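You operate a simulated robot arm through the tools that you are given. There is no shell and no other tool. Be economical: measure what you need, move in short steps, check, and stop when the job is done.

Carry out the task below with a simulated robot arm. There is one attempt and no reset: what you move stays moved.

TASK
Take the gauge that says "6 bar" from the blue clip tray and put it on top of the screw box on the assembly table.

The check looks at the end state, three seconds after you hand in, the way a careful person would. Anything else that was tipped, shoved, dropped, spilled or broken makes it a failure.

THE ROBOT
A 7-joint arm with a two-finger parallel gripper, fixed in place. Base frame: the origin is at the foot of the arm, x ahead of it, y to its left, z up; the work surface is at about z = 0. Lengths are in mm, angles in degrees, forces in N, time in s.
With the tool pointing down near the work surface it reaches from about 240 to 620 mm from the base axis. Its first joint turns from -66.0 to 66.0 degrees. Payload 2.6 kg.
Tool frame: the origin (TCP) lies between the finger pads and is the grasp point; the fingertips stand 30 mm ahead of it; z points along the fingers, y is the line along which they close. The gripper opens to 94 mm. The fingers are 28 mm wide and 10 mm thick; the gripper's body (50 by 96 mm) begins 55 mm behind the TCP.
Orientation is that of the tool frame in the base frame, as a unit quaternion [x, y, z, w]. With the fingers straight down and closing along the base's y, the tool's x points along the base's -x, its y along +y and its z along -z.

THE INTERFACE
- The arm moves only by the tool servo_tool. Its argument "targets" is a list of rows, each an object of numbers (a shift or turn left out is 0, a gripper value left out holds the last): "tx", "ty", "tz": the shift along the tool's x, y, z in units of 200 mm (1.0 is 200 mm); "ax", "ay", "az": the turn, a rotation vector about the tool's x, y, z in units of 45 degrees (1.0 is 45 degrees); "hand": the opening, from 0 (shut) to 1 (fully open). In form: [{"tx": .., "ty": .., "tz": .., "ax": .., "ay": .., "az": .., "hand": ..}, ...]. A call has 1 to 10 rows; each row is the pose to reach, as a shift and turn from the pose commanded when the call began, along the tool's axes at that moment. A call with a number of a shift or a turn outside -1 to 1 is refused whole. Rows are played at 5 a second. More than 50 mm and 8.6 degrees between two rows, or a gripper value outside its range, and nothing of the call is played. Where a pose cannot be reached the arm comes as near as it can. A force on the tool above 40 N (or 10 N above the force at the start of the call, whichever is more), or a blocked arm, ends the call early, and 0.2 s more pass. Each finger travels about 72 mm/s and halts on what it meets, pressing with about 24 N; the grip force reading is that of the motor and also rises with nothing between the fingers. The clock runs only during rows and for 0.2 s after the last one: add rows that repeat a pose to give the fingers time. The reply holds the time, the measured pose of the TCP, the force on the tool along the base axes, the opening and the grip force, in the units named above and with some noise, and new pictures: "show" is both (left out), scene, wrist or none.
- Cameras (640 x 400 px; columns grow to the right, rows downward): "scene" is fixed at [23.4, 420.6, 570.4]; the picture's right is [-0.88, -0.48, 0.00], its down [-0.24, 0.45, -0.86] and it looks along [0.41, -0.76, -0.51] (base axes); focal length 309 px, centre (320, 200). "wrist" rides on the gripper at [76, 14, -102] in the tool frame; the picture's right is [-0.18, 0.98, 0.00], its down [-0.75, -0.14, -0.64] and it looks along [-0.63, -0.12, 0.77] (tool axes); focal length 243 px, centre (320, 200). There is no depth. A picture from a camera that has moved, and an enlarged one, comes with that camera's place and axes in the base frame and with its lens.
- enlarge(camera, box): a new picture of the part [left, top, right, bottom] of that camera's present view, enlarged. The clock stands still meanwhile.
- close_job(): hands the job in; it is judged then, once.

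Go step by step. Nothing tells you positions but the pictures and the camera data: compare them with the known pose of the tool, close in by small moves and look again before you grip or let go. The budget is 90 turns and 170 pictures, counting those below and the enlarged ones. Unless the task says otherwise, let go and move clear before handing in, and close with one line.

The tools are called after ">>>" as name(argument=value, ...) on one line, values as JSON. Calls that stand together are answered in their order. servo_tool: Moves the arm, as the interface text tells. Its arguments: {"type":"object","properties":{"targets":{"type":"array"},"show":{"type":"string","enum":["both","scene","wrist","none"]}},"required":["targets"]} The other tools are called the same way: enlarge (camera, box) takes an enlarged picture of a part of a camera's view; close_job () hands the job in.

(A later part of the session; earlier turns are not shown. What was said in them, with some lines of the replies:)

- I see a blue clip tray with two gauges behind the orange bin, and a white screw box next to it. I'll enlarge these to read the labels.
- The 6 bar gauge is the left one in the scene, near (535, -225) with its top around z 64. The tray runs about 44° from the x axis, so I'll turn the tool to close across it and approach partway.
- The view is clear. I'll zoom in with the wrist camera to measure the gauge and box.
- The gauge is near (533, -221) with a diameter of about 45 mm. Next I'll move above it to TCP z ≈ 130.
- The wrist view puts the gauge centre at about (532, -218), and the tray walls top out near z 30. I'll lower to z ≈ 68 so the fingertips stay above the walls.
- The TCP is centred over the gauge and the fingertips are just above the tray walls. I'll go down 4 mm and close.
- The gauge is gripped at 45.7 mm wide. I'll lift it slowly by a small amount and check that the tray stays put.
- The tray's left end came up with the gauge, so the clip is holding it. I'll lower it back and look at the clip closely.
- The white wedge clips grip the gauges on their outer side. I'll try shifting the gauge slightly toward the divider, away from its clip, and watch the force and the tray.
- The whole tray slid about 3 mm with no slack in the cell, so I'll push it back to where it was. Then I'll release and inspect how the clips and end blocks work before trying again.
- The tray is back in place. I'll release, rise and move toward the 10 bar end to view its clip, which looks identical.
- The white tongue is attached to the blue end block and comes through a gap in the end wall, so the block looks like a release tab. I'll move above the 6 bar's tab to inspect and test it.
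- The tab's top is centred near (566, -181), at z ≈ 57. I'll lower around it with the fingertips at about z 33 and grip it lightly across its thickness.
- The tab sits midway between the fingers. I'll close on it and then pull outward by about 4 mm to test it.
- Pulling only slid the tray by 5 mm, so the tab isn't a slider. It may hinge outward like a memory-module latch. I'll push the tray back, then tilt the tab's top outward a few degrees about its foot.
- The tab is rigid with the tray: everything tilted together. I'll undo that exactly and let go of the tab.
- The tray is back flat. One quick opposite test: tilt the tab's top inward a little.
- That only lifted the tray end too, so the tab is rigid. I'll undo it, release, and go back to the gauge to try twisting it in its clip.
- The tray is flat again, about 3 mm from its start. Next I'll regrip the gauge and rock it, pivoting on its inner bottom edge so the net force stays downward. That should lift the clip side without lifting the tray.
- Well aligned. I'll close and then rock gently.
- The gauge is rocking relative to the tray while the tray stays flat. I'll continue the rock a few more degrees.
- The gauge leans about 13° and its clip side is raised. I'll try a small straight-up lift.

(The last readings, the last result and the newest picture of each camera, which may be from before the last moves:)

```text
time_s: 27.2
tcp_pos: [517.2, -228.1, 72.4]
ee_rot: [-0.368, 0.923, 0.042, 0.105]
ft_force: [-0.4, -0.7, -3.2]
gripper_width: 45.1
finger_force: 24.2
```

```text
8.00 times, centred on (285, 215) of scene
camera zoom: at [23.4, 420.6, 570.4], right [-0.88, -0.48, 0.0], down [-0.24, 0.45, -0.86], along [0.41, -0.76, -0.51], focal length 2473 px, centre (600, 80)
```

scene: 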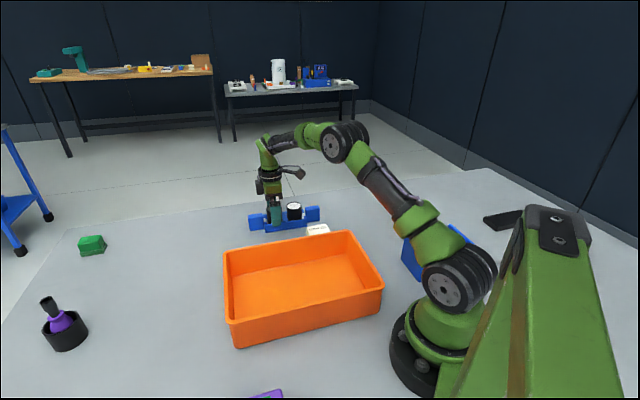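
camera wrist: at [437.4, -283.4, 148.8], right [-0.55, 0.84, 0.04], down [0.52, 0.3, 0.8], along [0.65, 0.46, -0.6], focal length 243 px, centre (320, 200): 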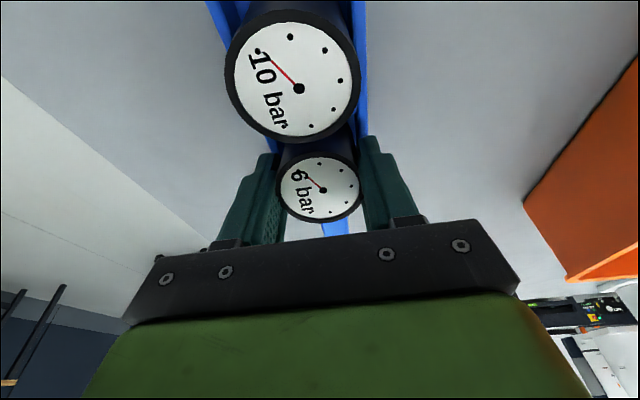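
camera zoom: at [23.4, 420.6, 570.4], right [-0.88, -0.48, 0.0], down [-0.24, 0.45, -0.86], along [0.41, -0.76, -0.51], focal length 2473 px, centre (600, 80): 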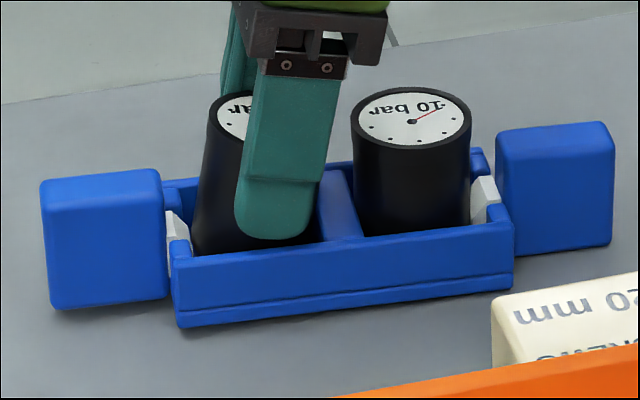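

The tray end still lifts, so the clip is still engaged. I'll set it down, return the gauge upright, then try a twist about its vertical axis.

>>> servo_tool(targets=[{"tx": 0.0023, "tz": 0.01}, {"tx": 0.0045, "tz": 0.02}, {"tx": 0.0068, "tz": 0.03}, {"tx": -0.005, "tz": 0.036, "ay": 0.06}, {"tx": -0.018, "tz": 0.042, "ay": 0.12}, {"tx": -0.031, "tz": 0.047, "ay": 0.18}, {"tx": -0.044, "tz": 0.05, "ay": 0.24}, {"tx": -0.057, "tz": 0.05, "ay": 0.291}, {"tx": -0.057, "tz": 0.05, "ay": 0.291}], show="wrist")

>>> enlarge(camera="scene", box=[245, 190, 325, 240])

```text
time_s: 29.2
tcp_pos: [527.5, -218.3, 65.0]
ee_rot: [-0.371, 0.929, 0.001, 0.0]
ft_force: [0.0, 0.3, -2.0]
gripper_width: 45.1
finger_force: 24.3
camera wrist: at [462.5, -259.7, 167.5], right [-0.54, 0.84, 0.0], down [0.64, 0.42, 0.64], along [0.54, 0.35, -0.77], focal length 243 px, centre (320, 200)
```

wrist: 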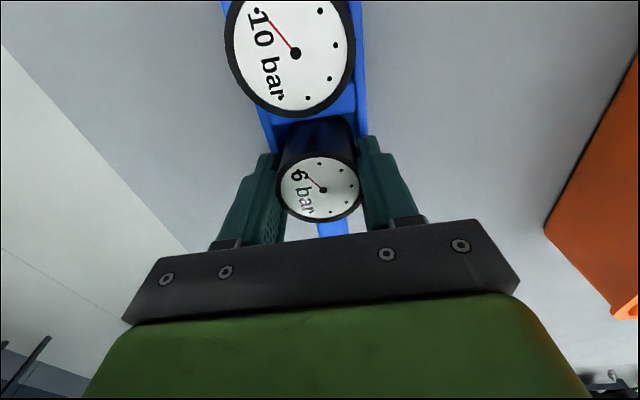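

```text
8.00 times, centred on (285, 215) of scene
camera zoom: at [23.4, 420.6, 570.4], right [-0.88, -0.48, 0.0], down [-0.24, 0.45, -0.86], along [0.41, -0.76, -0.51], focal length 2473 px, centre (600, 80)
```

zoom: 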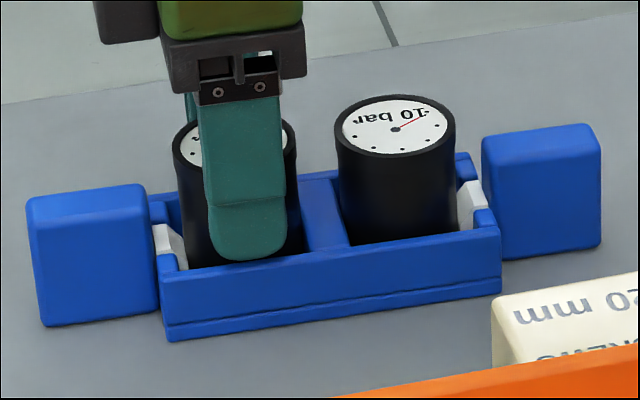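

Upright and flat again. Next is a small twist test of 13° about the gauge's axis.

>>> servo_tool(targets=[{"az": 0.1}, {"az": 0.2}, {"az": 0.3}, {"az": 0.3}], show="wrist")

>>> enlarge(camera="scene", box=[245, 190, 325, 240])

```text
time_s: 30.2
tcp_pos: [527.1, -217.7, 64.8]
ee_rot: [-0.258, 0.966, 0.0, 0.0]
ft_force: [-0.2, -0.5, -0.8]
gripper_width: 45.0
finger_force: 24.2
camera wrist: at [454.8, -243.0, 167.6], right [-0.33, 0.94, 0.0], down [0.72, 0.25, 0.64], along [0.61, 0.21, -0.77], focal length 243 px, centre (320, 200)
```

wrist: 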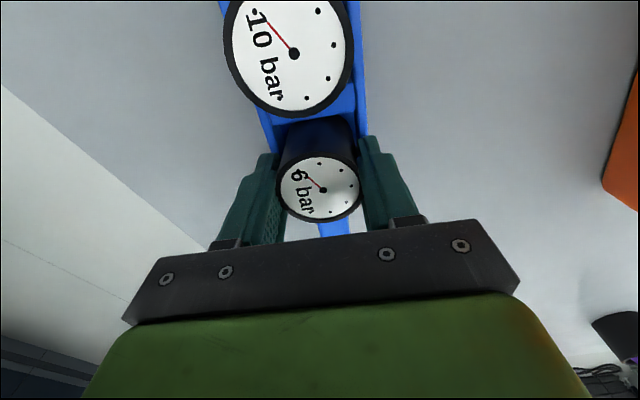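

```text
8.00 times, centred on (285, 215) of scene
camera zoom: at [23.4, 420.6, 570.4], right [-0.88, -0.48, 0.0], down [-0.24, 0.45, -0.86], along [0.41, -0.76, -0.51], focal length 2473 px, centre (600, 80)
```

zoom: 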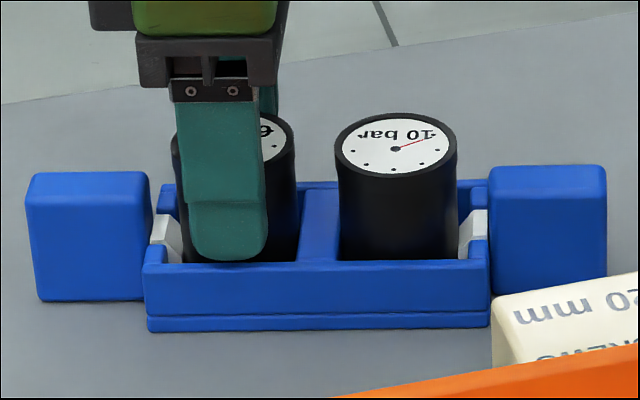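

The tray turned with the gauge, so I'll turn it back. Then I'll look very closely at the clip tongue and the cell.

>>> servo_tool(targets=[{"az": -0.1}, {"az": -0.2}, {"az": -0.3}, {"az": -0.3}, {"az": -0.3, "hand": 0.7}, {"az": -0.3, "hand": 1}, {"az": -0.3, "tz": -0.15, "hand": 1}, {"az": -0.3, "tz": -0.3, "hand": 1}, {"az": -0.3, "tz": -0.45, "hand": 1}, {"az": -0.3, "tz": -0.45}], show="wrist")

>>> enlarge(camera="scene", box=[258, 204, 288, 230])

>>> enlarge(camera="scene", box=[290, 200, 325, 228])

>>> enlarge(camera="wrist", box=[260, 20, 380, 160])

```text
time_s: 32.4
tcp_pos: [528.5, -217.6, 156.2]
ee_rot: [-0.371, 0.929, 0.0, 0.0]
ft_force: [0.5, 0.1, 0.1]
gripper_width: 94.1
finger_force: 0.0
camera wrist: at [462.6, -259.2, 258.6], right [-0.54, 0.84, 0.0], down [0.64, 0.42, 0.64], along [0.54, 0.35, -0.77], focal length 243 px, centre (320, 200)
```

wrist: 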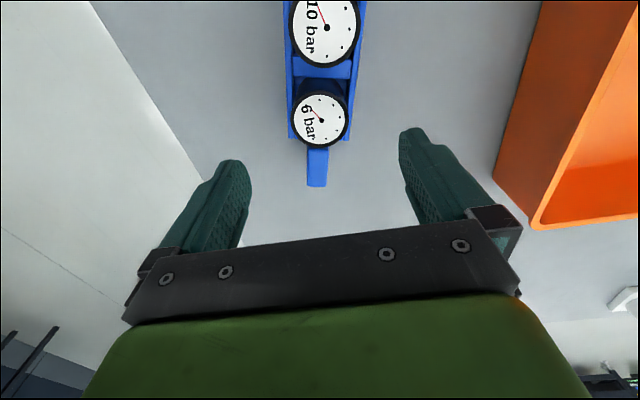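

```text
15.38 times, centred on (273, 217) of scene
camera zoom: at [23.4, 420.6, 570.4], right [-0.88, -0.48, 0.0], down [-0.24, 0.45, -0.86], along [0.41, -0.76, -0.51], focal length 4755 px, centre (1043, -62)
```

zoom: 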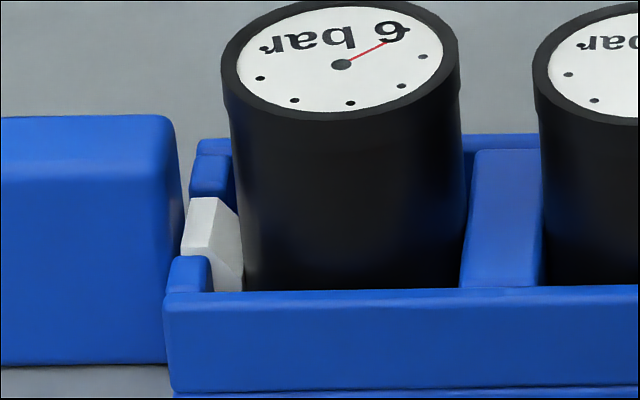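

```text
14.29 times, centred on (308, 214) of scene
camera zoom: at [23.4, 420.6, 570.4], right [-0.88, -0.48, 0.0], down [-0.24, 0.45, -0.86], along [0.41, -0.76, -0.51], focal length 4416 px, centre (499, 0)
```

zoom: 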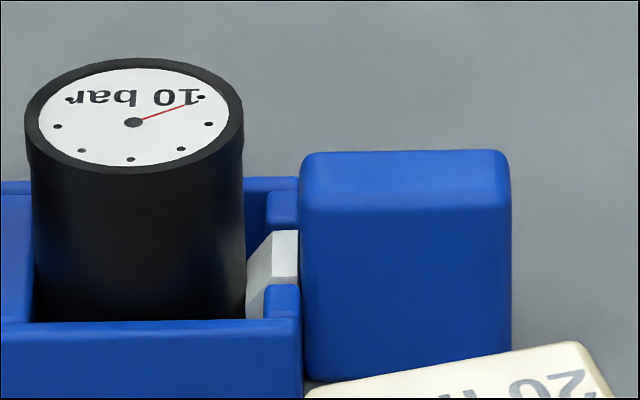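

```text
2.86 times, centred on (320, 90) of wrist
camera zoom: at [462.6, -259.2, 258.6], right [-0.54, 0.84, 0.0], down [0.64, 0.42, 0.64], along [0.54, 0.35, -0.77], focal length 693 px, centre (320, 514)
```

zoom: 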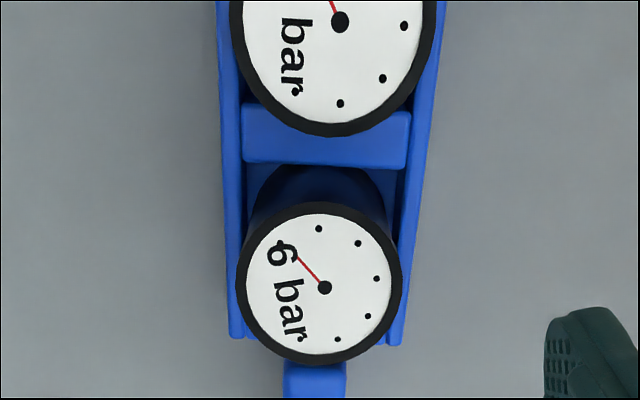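

The close-ups show plain gauges held by the tongue's spring friction. On the way back the gauge actually turned in the clip, leaving the tray yawed about 13°. So twisting slips the gauge when there is no upward pull, and turns the tray when there is some. I'll first grip with a light upward pull and rotate the tray back.

>>> servo_tool(targets=[{"tz": 0.15}, {"tz": 0.3}, {"tz": 0.46}, {"tz": 0.46, "hand": 0.6}, {"tz": 0.46, "hand": 0.3}, {"tz": 0.46, "hand": 0.3}, {"tz": 0.46, "hand": 0.3}], show="wrist")

>>> servo_tool(targets=[{"tz": -0.014}, {"tz": -0.014, "az": -0.1}, {"tz": -0.014, "az": -0.2}, {"tz": -0.014, "az": -0.3}, {"tz": -0.014, "az": -0.3}, {"az": -0.3}, {"az": -0.3}], show="wrist")

>>> enlarge(camera="scene", box=[245, 190, 325, 240])

```text
time_s: 34.0
tcp_pos: [527.1, -218.2, 62.1]
ee_rot: [-0.37, 0.929, 0.0, 0.0]
ft_force: [-0.2, -0.5, -0.4]
gripper_width: 45.3
finger_force: 23.6
camera wrist: at [462.5, -259.6, 164.5], right [-0.54, 0.84, 0.0], down [0.64, 0.42, 0.64], along [0.54, 0.35, -0.77], focal length 243 px, centre (320, 200)
```

wrist: 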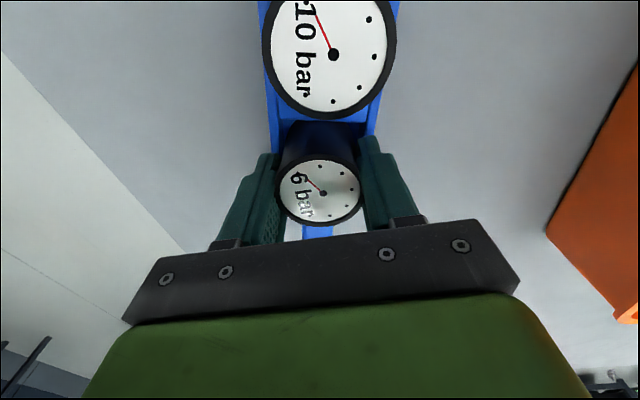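

```text
time_s: 35.6
tcp_pos: [527.9, -217.3, 62.5]
ee_rot: [-0.477, 0.879, 0.0, 0.0]
ft_force: [-0.1, 0.0, -2.8]
gripper_width: 45.3
finger_force: 24.0
camera wrist: at [473.9, -273.9, 165.9], right [-0.72, 0.69, 0.0], down [0.53, 0.56, 0.64], along [0.44, 0.47, -0.77], focal length 243 px, centre (320, 200)
```

wrist: 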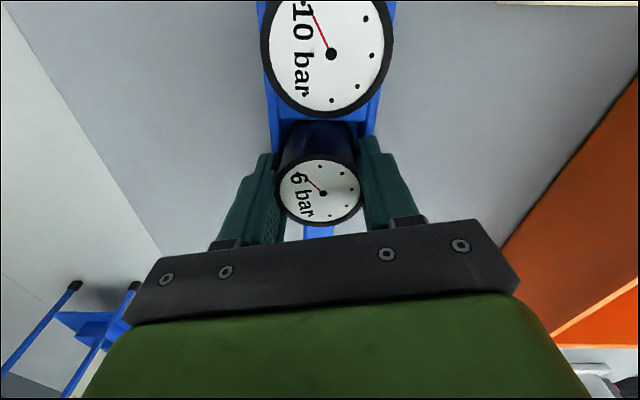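

```text
8.00 times, centred on (285, 215) of scene
camera zoom: at [23.4, 420.6, 570.4], right [-0.88, -0.48, 0.0], down [-0.24, 0.45, -0.86], along [0.41, -0.76, -0.51], focal length 2473 px, centre (600, 80)
```

zoom: 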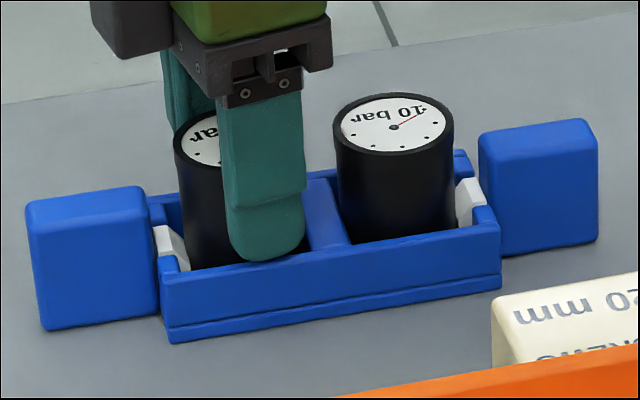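

The tray is back at its original yaw. Now I'll press down lightly, spin the gauge the other way in its clip, and rise slowly while it's slipping.

>>> servo_tool(targets=[{"tz": 0.02}, {"tz": 0.02, "az": 0.17}, {"tz": 0.012, "az": 0.34}, {"tz": 0.0, "az": 0.51}, {"tz": -0.012, "az": 0.68}, {"tz": -0.022, "az": 0.85}], show="wrist")

>>> enlarge(camera="scene", box=[245, 190, 325, 240])

```text
time_s: 37.0
tcp_pos: [528.3, -217.9, 65.5]
ee_rot: [-0.162, 0.987, 0.0, 0.0]
ft_force: [-0.3, 0.5, -2.6]
gripper_width: 45.4
finger_force: 24.1
camera wrist: at [450.6, -228.2, 170.0], right [-0.14, 0.99, 0.0], down [0.76, 0.11, 0.64], along [0.64, 0.09, -0.77], focal length 243 px, centre (320, 200)
```

wrist: 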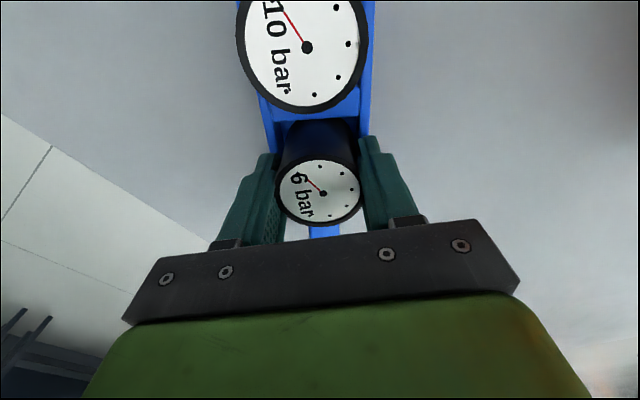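

```text
8.00 times, centred on (285, 215) of scene
camera zoom: at [23.4, 420.6, 570.4], right [-0.88, -0.48, 0.0], down [-0.24, 0.45, -0.86], along [0.41, -0.76, -0.51], focal length 2473 px, centre (600, 80)
```

zoom: 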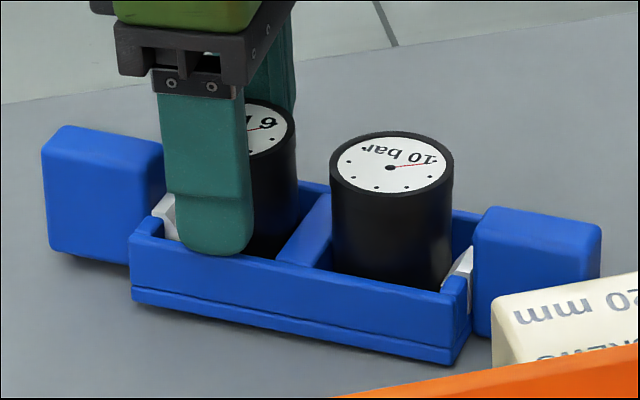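

The tray turned with the gauge this time, with its right tab swinging toward the screw box. I'll rotate it straight back while still pulling lightly upward, then set it down.

>>> servo_tool(targets=[{"az": -0.15}, {"az": -0.3}, {"az": -0.45}, {"az": -0.6}, {"az": -0.67}, {"az": -0.67}, {"az": -0.67, "tz": 0.016}, {"az": -0.67, "tz": 0.02}], show="wrist")

>>> enlarge(camera="scene", box=[245, 190, 325, 240])

```text
time_s: 38.8
tcp_pos: [527.6, -217.4, 63.9]
ee_rot: [-0.414, 0.91, -0.001, 0.001]
ft_force: [0.8, 0.5, 1.7]
gripper_width: 45.5
finger_force: 24.0
camera wrist: at [467.1, -266.0, 166.8], right [-0.62, 0.78, 0.0], down [0.6, 0.48, 0.64], along [0.5, 0.4, -0.77], focal length 243 px, centre (320, 200)
```

wrist: 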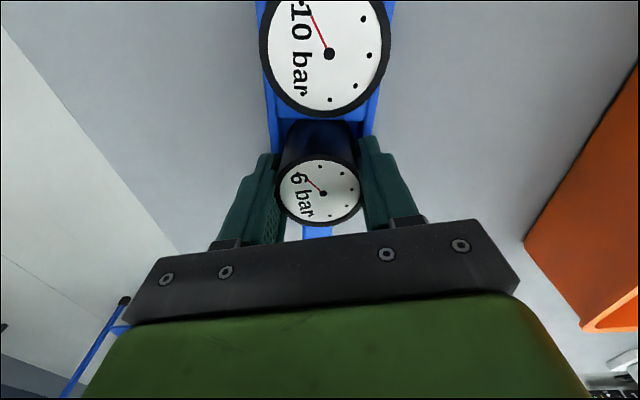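

```text
8.00 times, centred on (285, 215) of scene
camera zoom: at [23.4, 420.6, 570.4], right [-0.88, -0.48, 0.0], down [-0.24, 0.45, -0.86], along [0.41, -0.76, -0.51], focal length 2473 px, centre (600, 80)
```

zoom: 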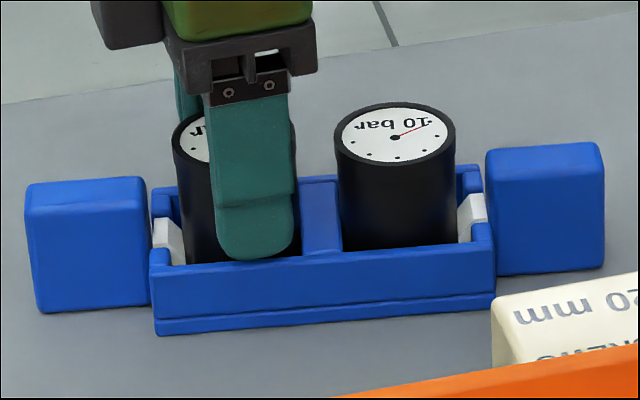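

About 7° remains. I'll correct it with the same light-pull turn, then release and realign the gripper square to the tray.

>>> servo_tool(targets=[{"tz": -0.024}, {"tz": -0.024, "az": -0.08}, {"tz": -0.024, "az": -0.16}, {"tz": -0.024, "az": -0.16}, {"az": -0.16}, {"az": -0.16, "hand": 0.7}, {"az": -0.16, "hand": 1}, {"az": -0.02, "hand": 1}, {"az": 0.11, "hand": 1}, {"az": 0.11, "hand": 1}], show="wrist")

>>> enlarge(camera="scene", box=[245, 190, 325, 240])

```text
time_s: 41.0
tcp_pos: [527.2, -218.8, 63.7]
ee_rot: [-0.374, 0.927, 0.0, 0.0]
ft_force: [0.0, -0.9, 0.5]
gripper_width: 94.3
finger_force: 0.1
camera wrist: at [462.6, -260.2, 166.5], right [-0.55, 0.84, 0.0], down [0.64, 0.42, 0.64], along [0.54, 0.35, -0.77], focal length 243 px, centre (320, 200)
```

wrist: 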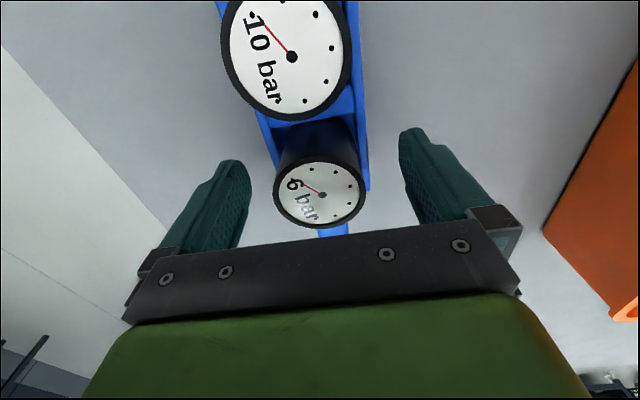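

```text
8.00 times, centred on (285, 215) of scene
camera zoom: at [23.4, 420.6, 570.4], right [-0.88, -0.48, 0.0], down [-0.24, 0.45, -0.86], along [0.41, -0.76, -0.51], focal length 2473 px, centre (600, 80)
```

zoom: 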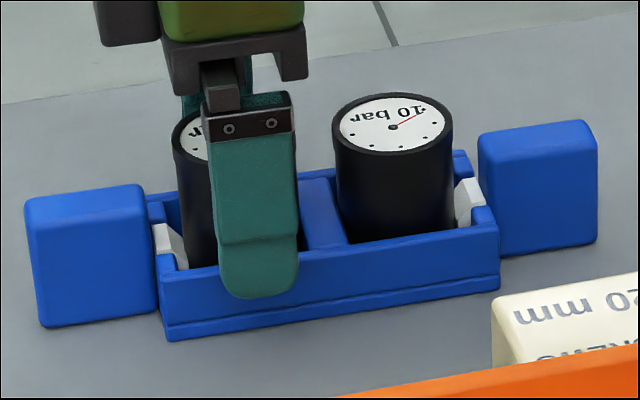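

The tray is flat and square again. Now I'll walk the gauge up: grip it, rock inward about its inner bottom edge so the clip side rises, then rock upright about the clip side so the inner side rises.

>>> servo_tool(targets=[{"tz": 0.008, "hand": 0.6}, {"tz": 0.008, "hand": 0.3}, {"tz": 0.008, "hand": 0.3}, {"tz": 0.008, "hand": 0.3}, {"tx": 0.013, "tz": 0.008, "ay": -0.058}, {"tx": 0.026, "tz": 0.005, "ay": -0.116}, {"tx": 0.039, "tz": 0.002, "ay": -0.174}, {"tx": 0.052, "tz": -0.002, "ay": -0.232}, {"tx": 0.0645, "tz": -0.006, "ay": -0.289}, {"tx": 0.0645, "tz": -0.006, "ay": -0.289}], show="none")

>>> enlarge(camera="scene", box=[258, 198, 298, 230])

```text
time_s: 43.2
tcp_pos: [518.3, -226.1, 65.5]
ee_rot: [-0.372, 0.921, 0.041, 0.107]
ft_force: [0.3, 0.2, 1.1]
gripper_width: 44.8
finger_force: 24.0
```

```text
12.50 times, centred on (278, 214) of scene
camera zoom: at [23.4, 420.6, 570.4], right [-0.88, -0.48, 0.0], down [-0.24, 0.45, -0.86], along [0.41, -0.76, -0.51], focal length 3864 px, centre (845, 25)
```

zoom: 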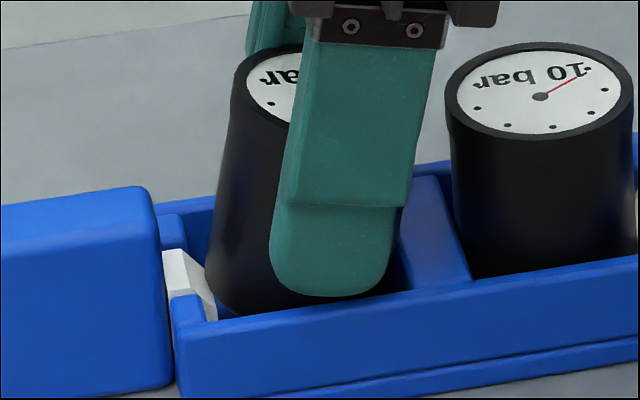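

The clip side is now clearly raised, with the tray floor visible beneath the gauge's edge, and the force is small. I'll rock it back upright about the clip side while rising.

>>> servo_tool(targets=[{"tx": -0.012, "tz": -0.004, "ay": 0.058}, {"tx": -0.024, "tz": -0.008, "ay": 0.116}, {"tx": -0.036, "tz": -0.012, "ay": 0.174}, {"tx": -0.048, "tz": -0.015, "ay": 0.232}, {"tx": -0.058, "tz": -0.018, "ay": 0.289}, {"tx": -0.058, "tz": -0.018, "ay": 0.289}], show="none")

>>> enlarge(camera="scene", box=[250, 198, 320, 236])

```text
time_s: 44.6
tcp_pos: [525.9, -220.9, 71.6]
ee_rot: [-0.375, 0.927, 0.0, 0.001]
ft_force: [-0.3, -0.1, -0.6]
gripper_width: 45.0
finger_force: 24.6
```

```text
9.14 times, centred on (285, 217) of scene
camera zoom: at [23.4, 420.6, 570.4], right [-0.88, -0.48, 0.0], down [-0.24, 0.45, -0.86], along [0.41, -0.76, -0.51], focal length 2826 px, centre (640, 45)
```

zoom: 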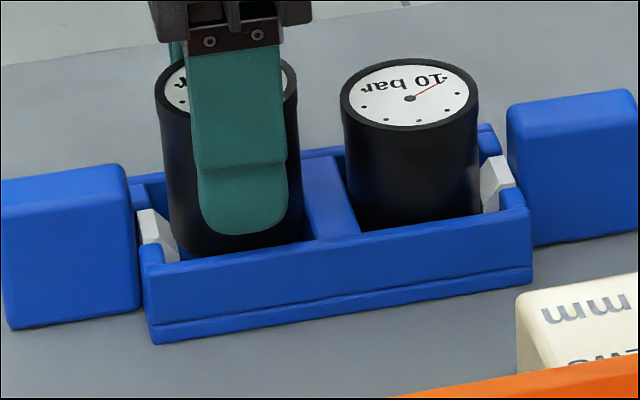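

It worked: the gauge is about 9 mm up with the tray still flat. I'll try a gentle straight lift of 5 mm.

>>> servo_tool(targets=[{"tz": -0.008}, {"tz": -0.016}, {"tz": -0.025}, {"tz": -0.025}], show="none")

>>> enlarge(camera="scene", box=[250, 198, 320, 236])

```text
time_s: 45.6
tcp_pos: [525.8, -218.9, 75.5]
ee_rot: [-0.375, 0.927, 0.0, 0.001]
ft_force: [-0.1, 0.7, -2.1]
gripper_width: 44.7
finger_force: 23.4
```

```text
9.14 times, centred on (285, 217) of scene
camera zoom: at [23.4, 420.6, 570.4], right [-0.88, -0.48, 0.0], down [-0.24, 0.45, -0.86], along [0.41, -0.76, -0.51], focal length 2826 px, centre (640, 45)
```

zoom: 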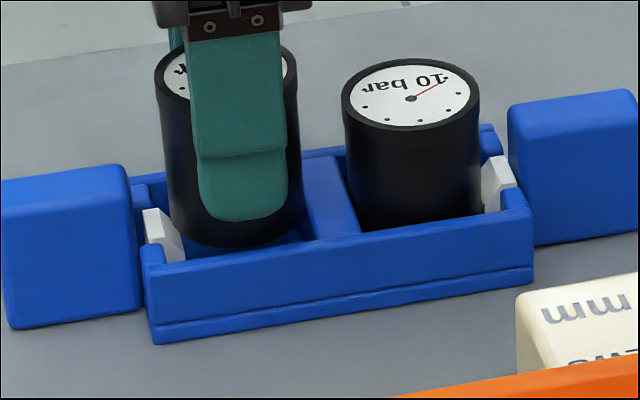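

The gauge is rising freely and the tray is not moving. I'll keep lifting until it's well clear.

>>> servo_tool(targets=[{"tz": -0.02}, {"tz": -0.04}, {"tz": -0.06}, {"tz": -0.1}, {"tz": -0.17}, {"tz": -0.26}, {"tz": -0.36}, {"tz": -0.46}, {"tz": -0.46}])

>>> enlarge(camera="scene", box=[240, 160, 340, 240])

```text
time_s: 47.6
tcp_pos: [524.8, -219.7, 168.4]
ee_rot: [-0.375, 0.927, 0.0, 0.0]
ft_force: [0.6, -0.1, -0.3]
gripper_width: 44.8
finger_force: 23.4
camera wrist: at [459.9, -261.4, 271.2], right [-0.55, 0.84, 0.0], down [0.64, 0.42, 0.64], along [0.54, 0.35, -0.77], focal length 243 px, centre (320, 200)
```

scene: 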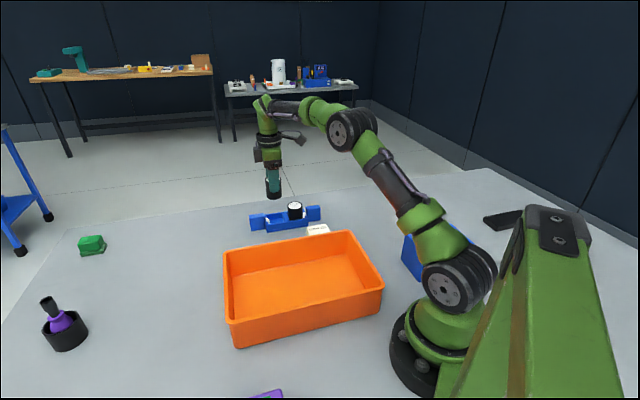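
wrist: 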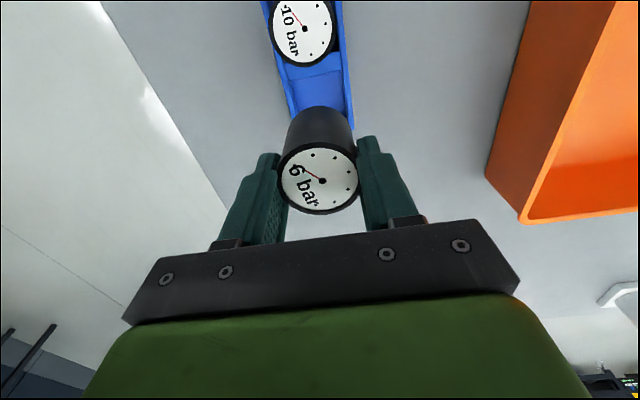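

```text
5.00 times, centred on (290, 200) of scene
camera zoom: at [23.4, 420.6, 570.4], right [-0.88, -0.48, 0.0], down [-0.24, 0.45, -0.86], along [0.41, -0.76, -0.51], focal length 1546 px, centre (470, 200)
```

zoom: 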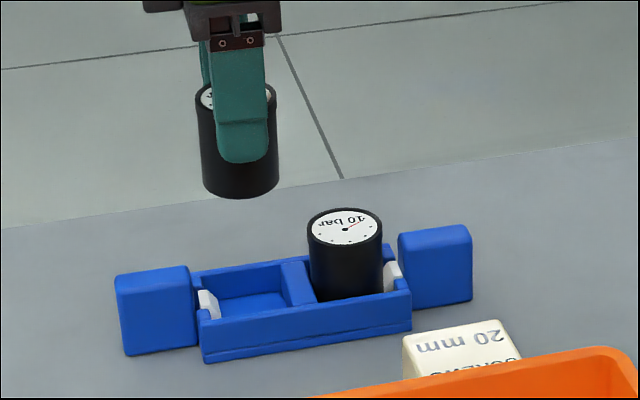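

The gauge is free, and the tray and the 10 bar gauge are sitting flat. I'll carry it over the screw box, near (365, -210), staying high to look.

>>> servo_tool(targets=[{"tx": 0.1, "ty": 0.11}, {"tx": 0.2, "ty": 0.22}, {"tx": 0.3, "ty": 0.33}, {"tx": 0.4, "ty": 0.44}, {"tx": 0.5, "ty": 0.55}, {"tx": 0.54, "ty": 0.59}, {"tx": 0.54, "ty": 0.59}])

>>> enlarge(camera="wrist", box=[220, 0, 460, 220])

>>> enlarge(camera="scene", box=[270, 160, 370, 250])

```text
time_s: 49.2
tcp_pos: [366.3, -208.4, 168.3]
ee_rot: [-0.374, 0.928, 0.0, 0.0]
ft_force: [-0.7, 0.0, -1.3]
gripper_width: 44.8
finger_force: 23.7
camera wrist: at [301.5, -250.7, 270.7], right [-0.55, 0.84, 0.0], down [0.64, 0.42, 0.64], along [0.54, 0.35, -0.77], focal length 243 px, centre (320, 200)
```

scene: 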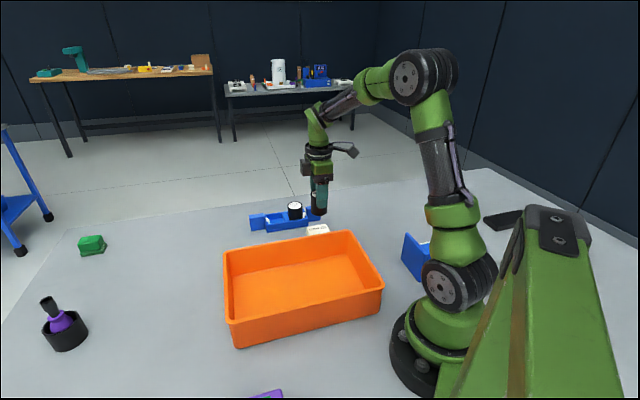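
wrist: 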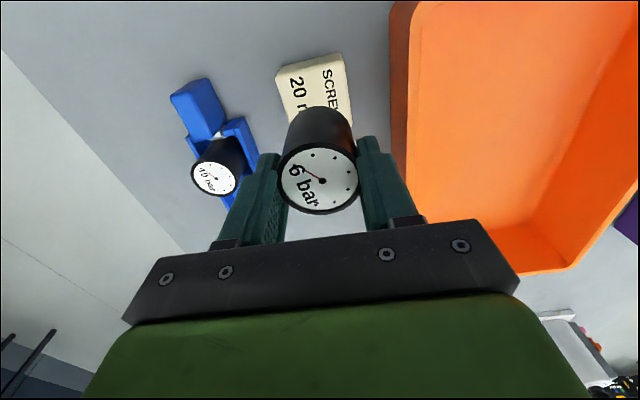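

```text
1.82 times, centred on (340, 110) of wrist
camera zoom: at [301.5, -250.7, 270.7], right [-0.55, 0.84, 0.0], down [0.64, 0.42, 0.64], along [0.54, 0.35, -0.77], focal length 441 px, centre (284, 364)
```

zoom: 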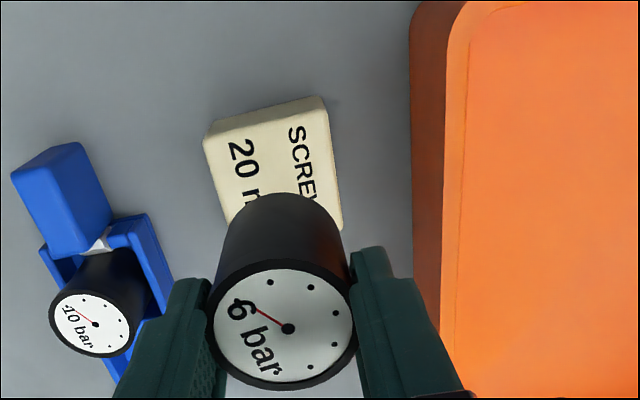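

```text
4.44 times, centred on (320, 205) of scene
camera zoom: at [23.4, 420.6, 570.4], right [-0.88, -0.48, 0.0], down [-0.24, 0.45, -0.86], along [0.41, -0.76, -0.51], focal length 1374 px, centre (320, 178)
```

zoom: 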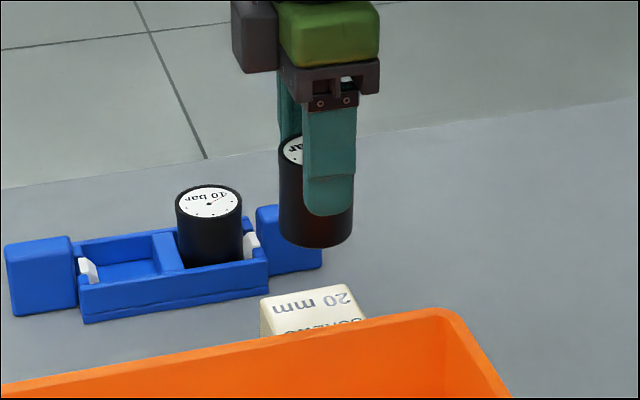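

I'll take a closer look at the box edges.

>>> enlarge(camera="wrist", box=[265, 40, 365, 135])

>>> enlarge(camera="scene", box=[300, 215, 345, 243])

```text
4.21 times, centred on (315, 88) of wrist
camera zoom: at [301.5, -250.7, 270.7], right [-0.55, 0.84, 0.0], down [0.64, 0.42, 0.64], along [0.54, 0.35, -0.77], focal length 1022 px, centre (341, 674)
```

zoom: 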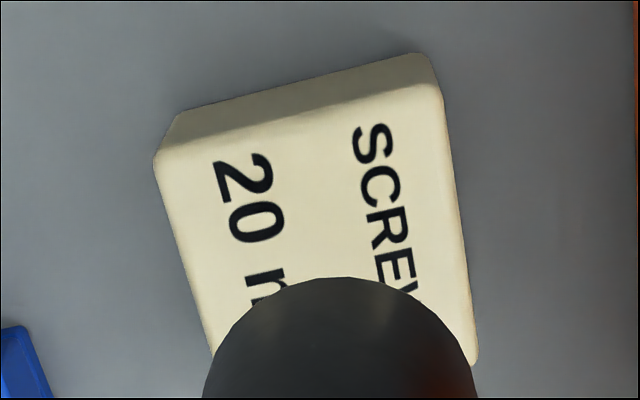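

```text
14.22 times, centred on (322, 229) of scene
camera zoom: at [23.4, 420.6, 570.4], right [-0.88, -0.48, 0.0], down [-0.24, 0.45, -0.86], along [0.41, -0.76, -0.51], focal length 4396 px, centre (284, -212)
```

zoom: 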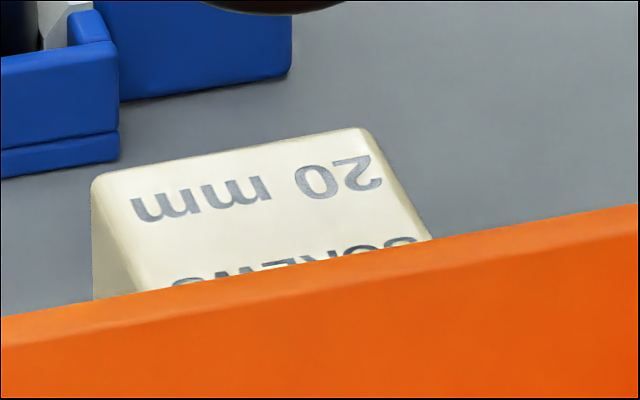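

The box top is about 60 mm square, centred near (368, -211.5) at z ≈ 35, with its sides lined up with the gripper. I'll centre over it and lower to just above.

>>> servo_tool(targets=[{"tx": 0.005, "ty": -0.017, "tz": 0.08}, {"tx": 0.005, "ty": -0.017, "tz": 0.17}, {"tx": 0.005, "ty": -0.017, "tz": 0.26}, {"tx": 0.005, "ty": -0.017, "tz": 0.33}, {"tx": 0.005, "ty": -0.017, "tz": 0.33}])

>>> enlarge(camera="wrist", box=[220, 40, 420, 220])

>>> enlarge(camera="scene", box=[280, 190, 360, 245])

```text
time_s: 50.4
tcp_pos: [368.4, -212.8, 102.2]
ee_rot: [-0.374, 0.927, 0.0, 0.0]
ft_force: [0.0, -0.3, -0.6]
gripper_width: 44.8
finger_force: 24.0
camera wrist: at [303.6, -255.3, 205.8], right [-0.55, 0.84, 0.0], down [0.64, 0.42, 0.64], along [0.54, 0.35, -0.77], focal length 243 px, centre (320, 200)
```

scene: 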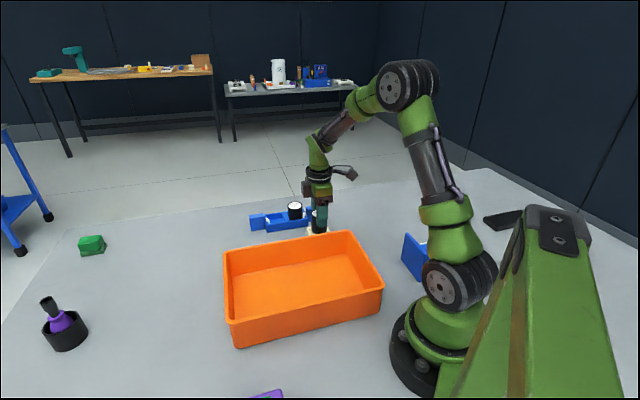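
wrist: 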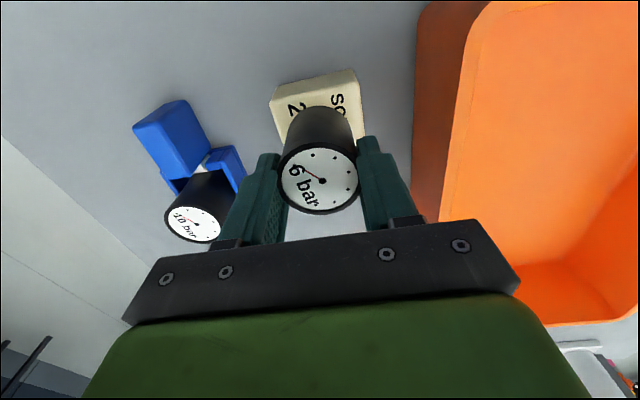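

```text
2.22 times, centred on (320, 130) of wrist
camera zoom: at [303.6, -255.3, 205.8], right [-0.55, 0.84, 0.0], down [0.64, 0.42, 0.64], along [0.54, 0.35, -0.77], focal length 539 px, centre (320, 356)
```

zoom: 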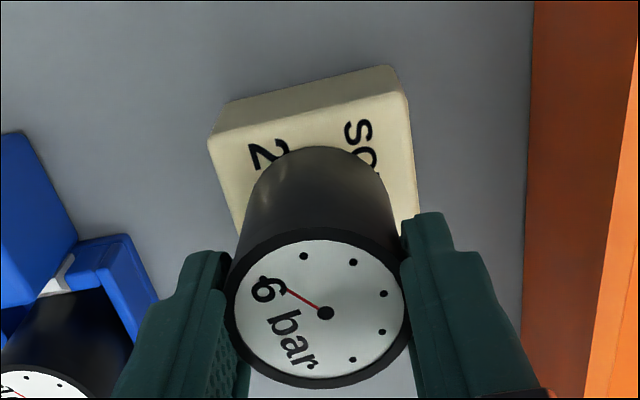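

```text
7.27 times, centred on (320, 218) of scene
camera zoom: at [23.4, 420.6, 570.4], right [-0.88, -0.48, 0.0], down [-0.24, 0.45, -0.86], along [0.41, -0.76, -0.51], focal length 2248 px, centre (320, 73)
```

zoom: 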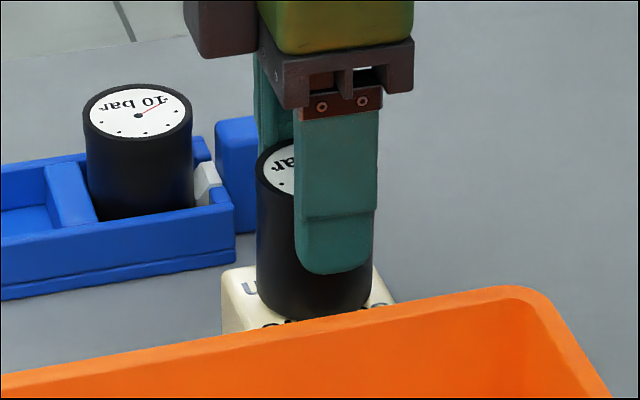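

Centred well, and the gauge hovers roughly 10 mm above the box. I'll lower in small steps, watching the force.

>>> servo_tool(targets=[{"tz": 0.012}, {"tz": 0.024}, {"tz": 0.035}, {"tz": 0.035}], show="none")

>>> enlarge(camera="wrist", box=[220, 40, 420, 220])

```text
time_s: 51.4
tcp_pos: [370.0, -213.8, 95.2]
ee_rot: [-0.374, 0.927, -0.003, 0.001]
ft_force: [4.3, -3.4, 21.9]
gripper_width: 45.3
finger_force: 23.9
```

```text
2.22 times, centred on (320, 130) of wrist
camera zoom: at [304.1, -255.7, 198.6], right [-0.55, 0.83, -0.01], down [0.64, 0.42, 0.64], along [0.54, 0.35, -0.77], focal length 539 px, centre (320, 356)
```

zoom: 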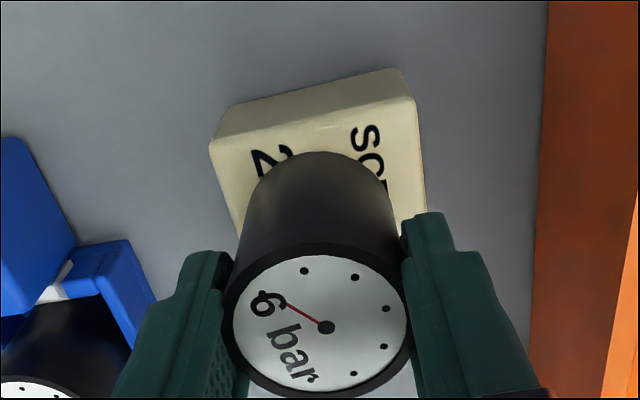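

Contact is made, a bit firmly at 22 N. I'll ease up a little before releasing.

>>> servo_tool(targets=[{"tz": -0.005}, {"tz": -0.008}, {"tz": -0.008}])

>>> enlarge(camera="scene", box=[280, 190, 360, 245])

>>> enlarge(camera="wrist", box=[220, 40, 420, 220])

```text
time_s: 52.2
tcp_pos: [366.9, -211.9, 95.7]
ee_rot: [-0.374, 0.927, 0.0, 0.0]
ft_force: [5.0, -2.2, 13.0]
gripper_width: 44.8
finger_force: 23.5
camera wrist: at [302.7, -255.2, 198.7], right [-0.55, 0.84, 0.0], down [0.64, 0.42, 0.64], along [0.54, 0.35, -0.77], focal length 243 px, centre (320, 200)
```

scene: 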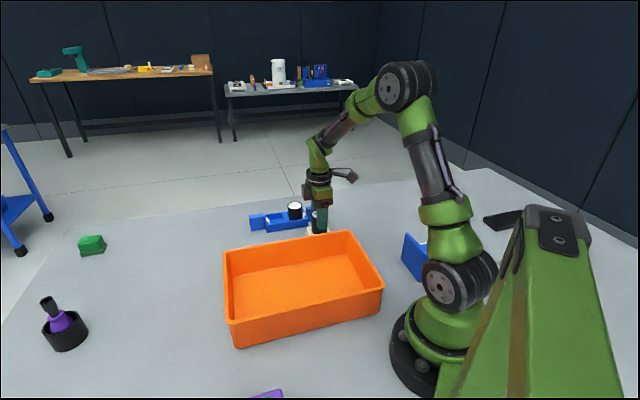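
wrist: 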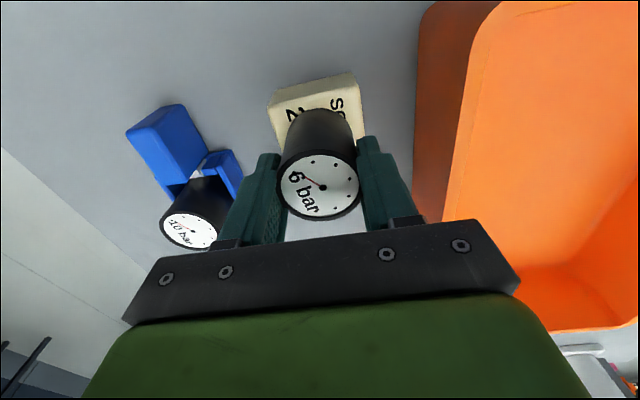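

```text
7.27 times, centred on (320, 218) of scene
camera zoom: at [23.3, 420.6, 570.4], right [-0.88, -0.48, 0.0], down [-0.24, 0.45, -0.86], along [0.41, -0.76, -0.51], focal length 2248 px, centre (320, 73)
```

zoom: 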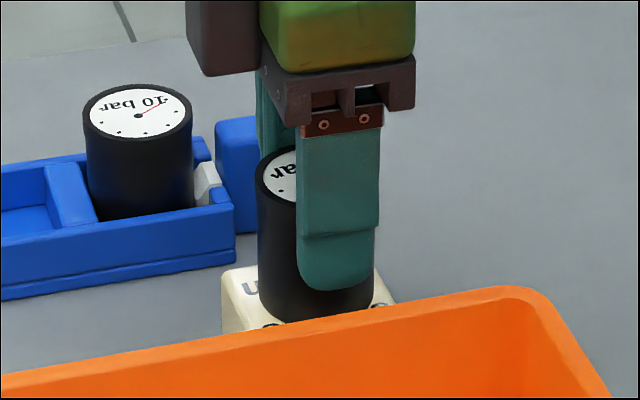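

```text
2.22 times, centred on (320, 130) of wrist
camera zoom: at [302.7, -255.2, 198.7], right [-0.55, 0.84, 0.0], down [0.64, 0.42, 0.64], along [0.54, 0.35, -0.77], focal length 539 px, centre (320, 356)
```

zoom: 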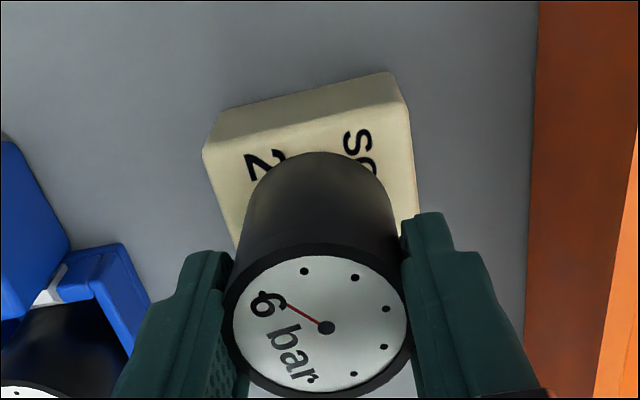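

>>> servo_tool(targets=[{"tz": -0.004}, {"tz": -0.007}, {"tz": -0.007}], show="none")

```text
time_s: 53.0
tcp_pos: [367.5, -212.6, 96.4]
ee_rot: [-0.373, 0.928, 0.001, -0.001]
ft_force: [0.4, -0.5, -1.2]
gripper_width: 44.8
finger_force: 23.7
```

The load is nearly zero and the gauge is resting on the box. I'll open moderately.

>>> servo_tool(targets=[{"hand": 0.52}, {"hand": 0.6}, {"hand": 0.7}, {"hand": 0.75}, {"hand": 0.75}])

>>> enlarge(camera="scene", box=[280, 190, 360, 245])

```text
time_s: 54.2
tcp_pos: [367.0, -212.7, 96.9]
ee_rot: [-0.373, 0.928, 0.001, 0.0]
ft_force: [0.2, -0.2, 0.1]
gripper_width: 70.4
finger_force: 0.1
camera wrist: at [302.9, -255.2, 200.4], right [-0.55, 0.84, 0.0], down [0.64, 0.42, 0.64], along [0.54, 0.35, -0.77], focal length 243 px, centre (320, 200)
```

scene: 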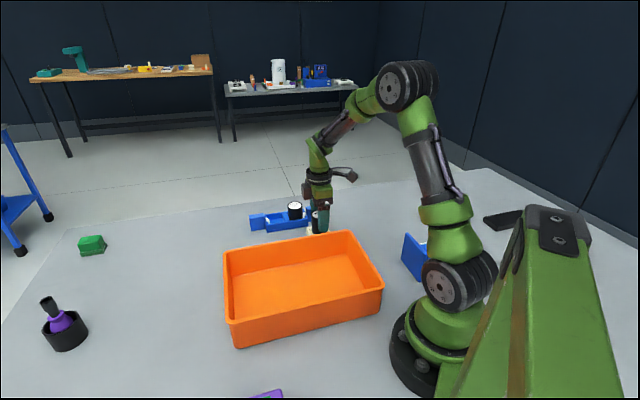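
wrist: 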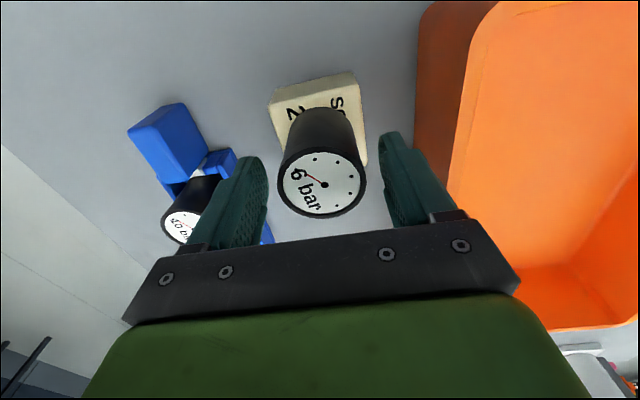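

```text
7.27 times, centred on (320, 218) of scene
camera zoom: at [23.4, 420.6, 570.4], right [-0.88, -0.48, 0.0], down [-0.24, 0.45, -0.86], along [0.41, -0.76, -0.51], focal length 2248 px, centre (320, 73)
```

zoom: 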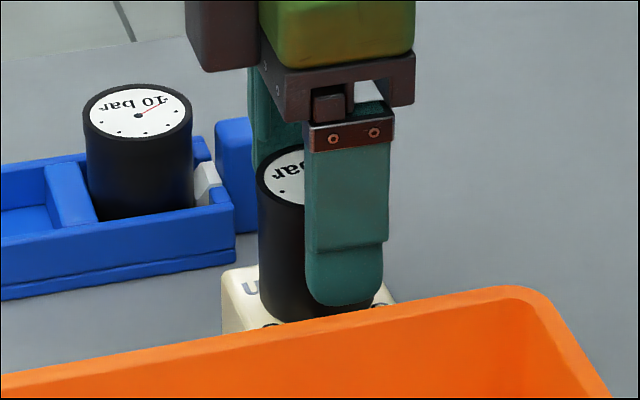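

The gauge stands upright on its own. I'll retreat straight up.

>>> servo_tool(targets=[{"tz": -0.1}, {"tz": -0.25}, {"tz": -0.45}, {"tz": -0.65}, {"tz": -0.65}])

>>> enlarge(camera="scene", box=[245, 185, 345, 245])

>>> enlarge(camera="wrist", box=[160, 0, 400, 200])

```text
time_s: 55.4
tcp_pos: [369.5, -209.0, 229.4]
ee_rot: [-0.374, 0.927, 0.0, 0.0]
ft_force: [-0.5, 0.1, -0.1]
gripper_width: 70.5
finger_force: 0.0
camera wrist: at [304.7, -251.5, 332.8], right [-0.55, 0.84, 0.0], down [0.64, 0.42, 0.64], along [0.54, 0.35, -0.77], focal length 243 px, centre (320, 200)
```

scene: 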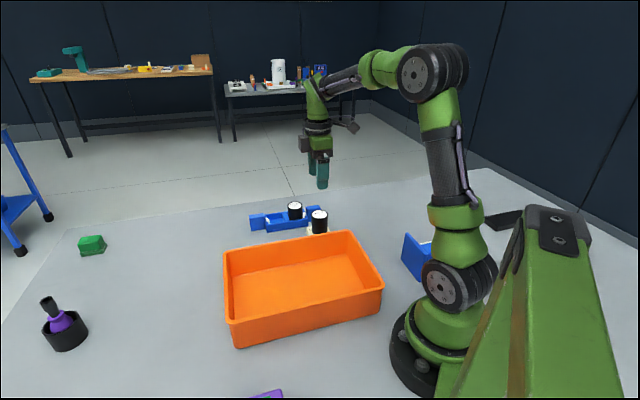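
wrist: 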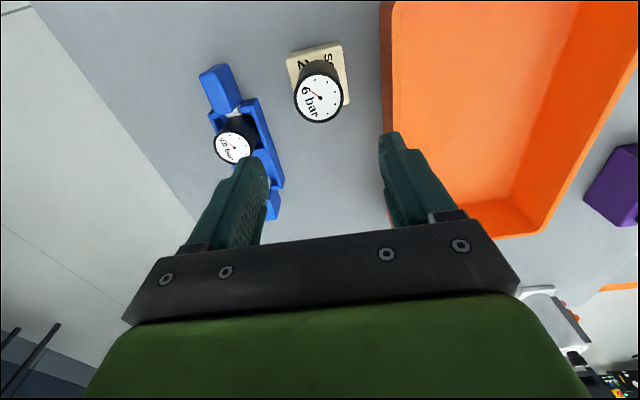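

```text
6.40 times, centred on (295, 215) of scene
camera zoom: at [23.4, 420.6, 570.4], right [-0.88, -0.48, 0.0], down [-0.24, 0.45, -0.86], along [0.41, -0.76, -0.51], focal length 1978 px, centre (480, 104)
```

zoom: 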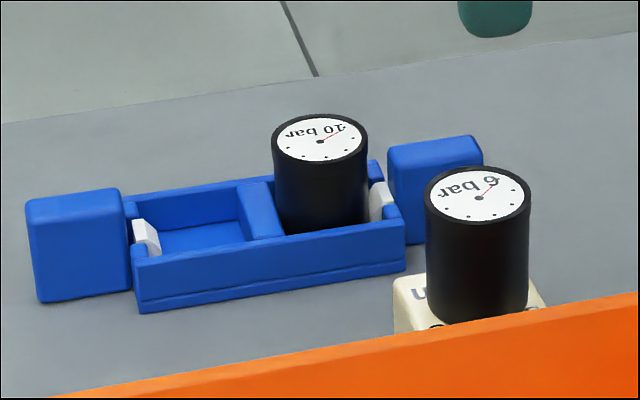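

```text
2.00 times, centred on (280, 100) of wrist
camera zoom: at [304.7, -251.5, 332.8], right [-0.55, 0.84, 0.0], down [0.64, 0.42, 0.64], along [0.54, 0.35, -0.77], focal length 485 px, centre (400, 400)
```

zoom: 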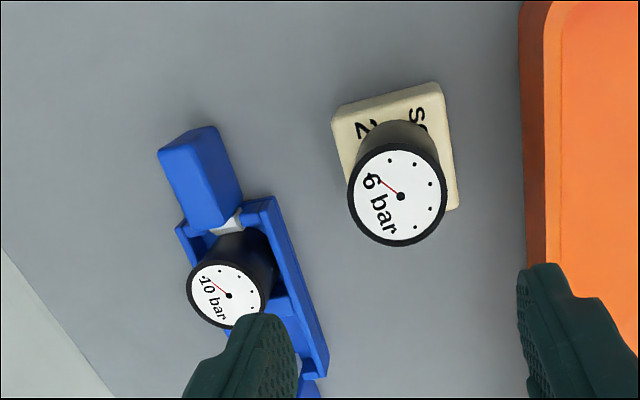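

The "6 bar" gauge now stands upright on top of the screw box, and the gripper is well clear. The clip tray is flat with the 10 bar gauge still in it, a few millimetres from where it started. I'm handing in now.

>>> close_job()

```text
The job is handed in.
```

The 6 bar gauge is standing upright on top of the screw box and the job is handed in. While I was freeing the gauge from its clip, the blue tray got pushed around. I put it back, but it is still about 6 mm from where it started, flat and with the 10 bar gauge in it.
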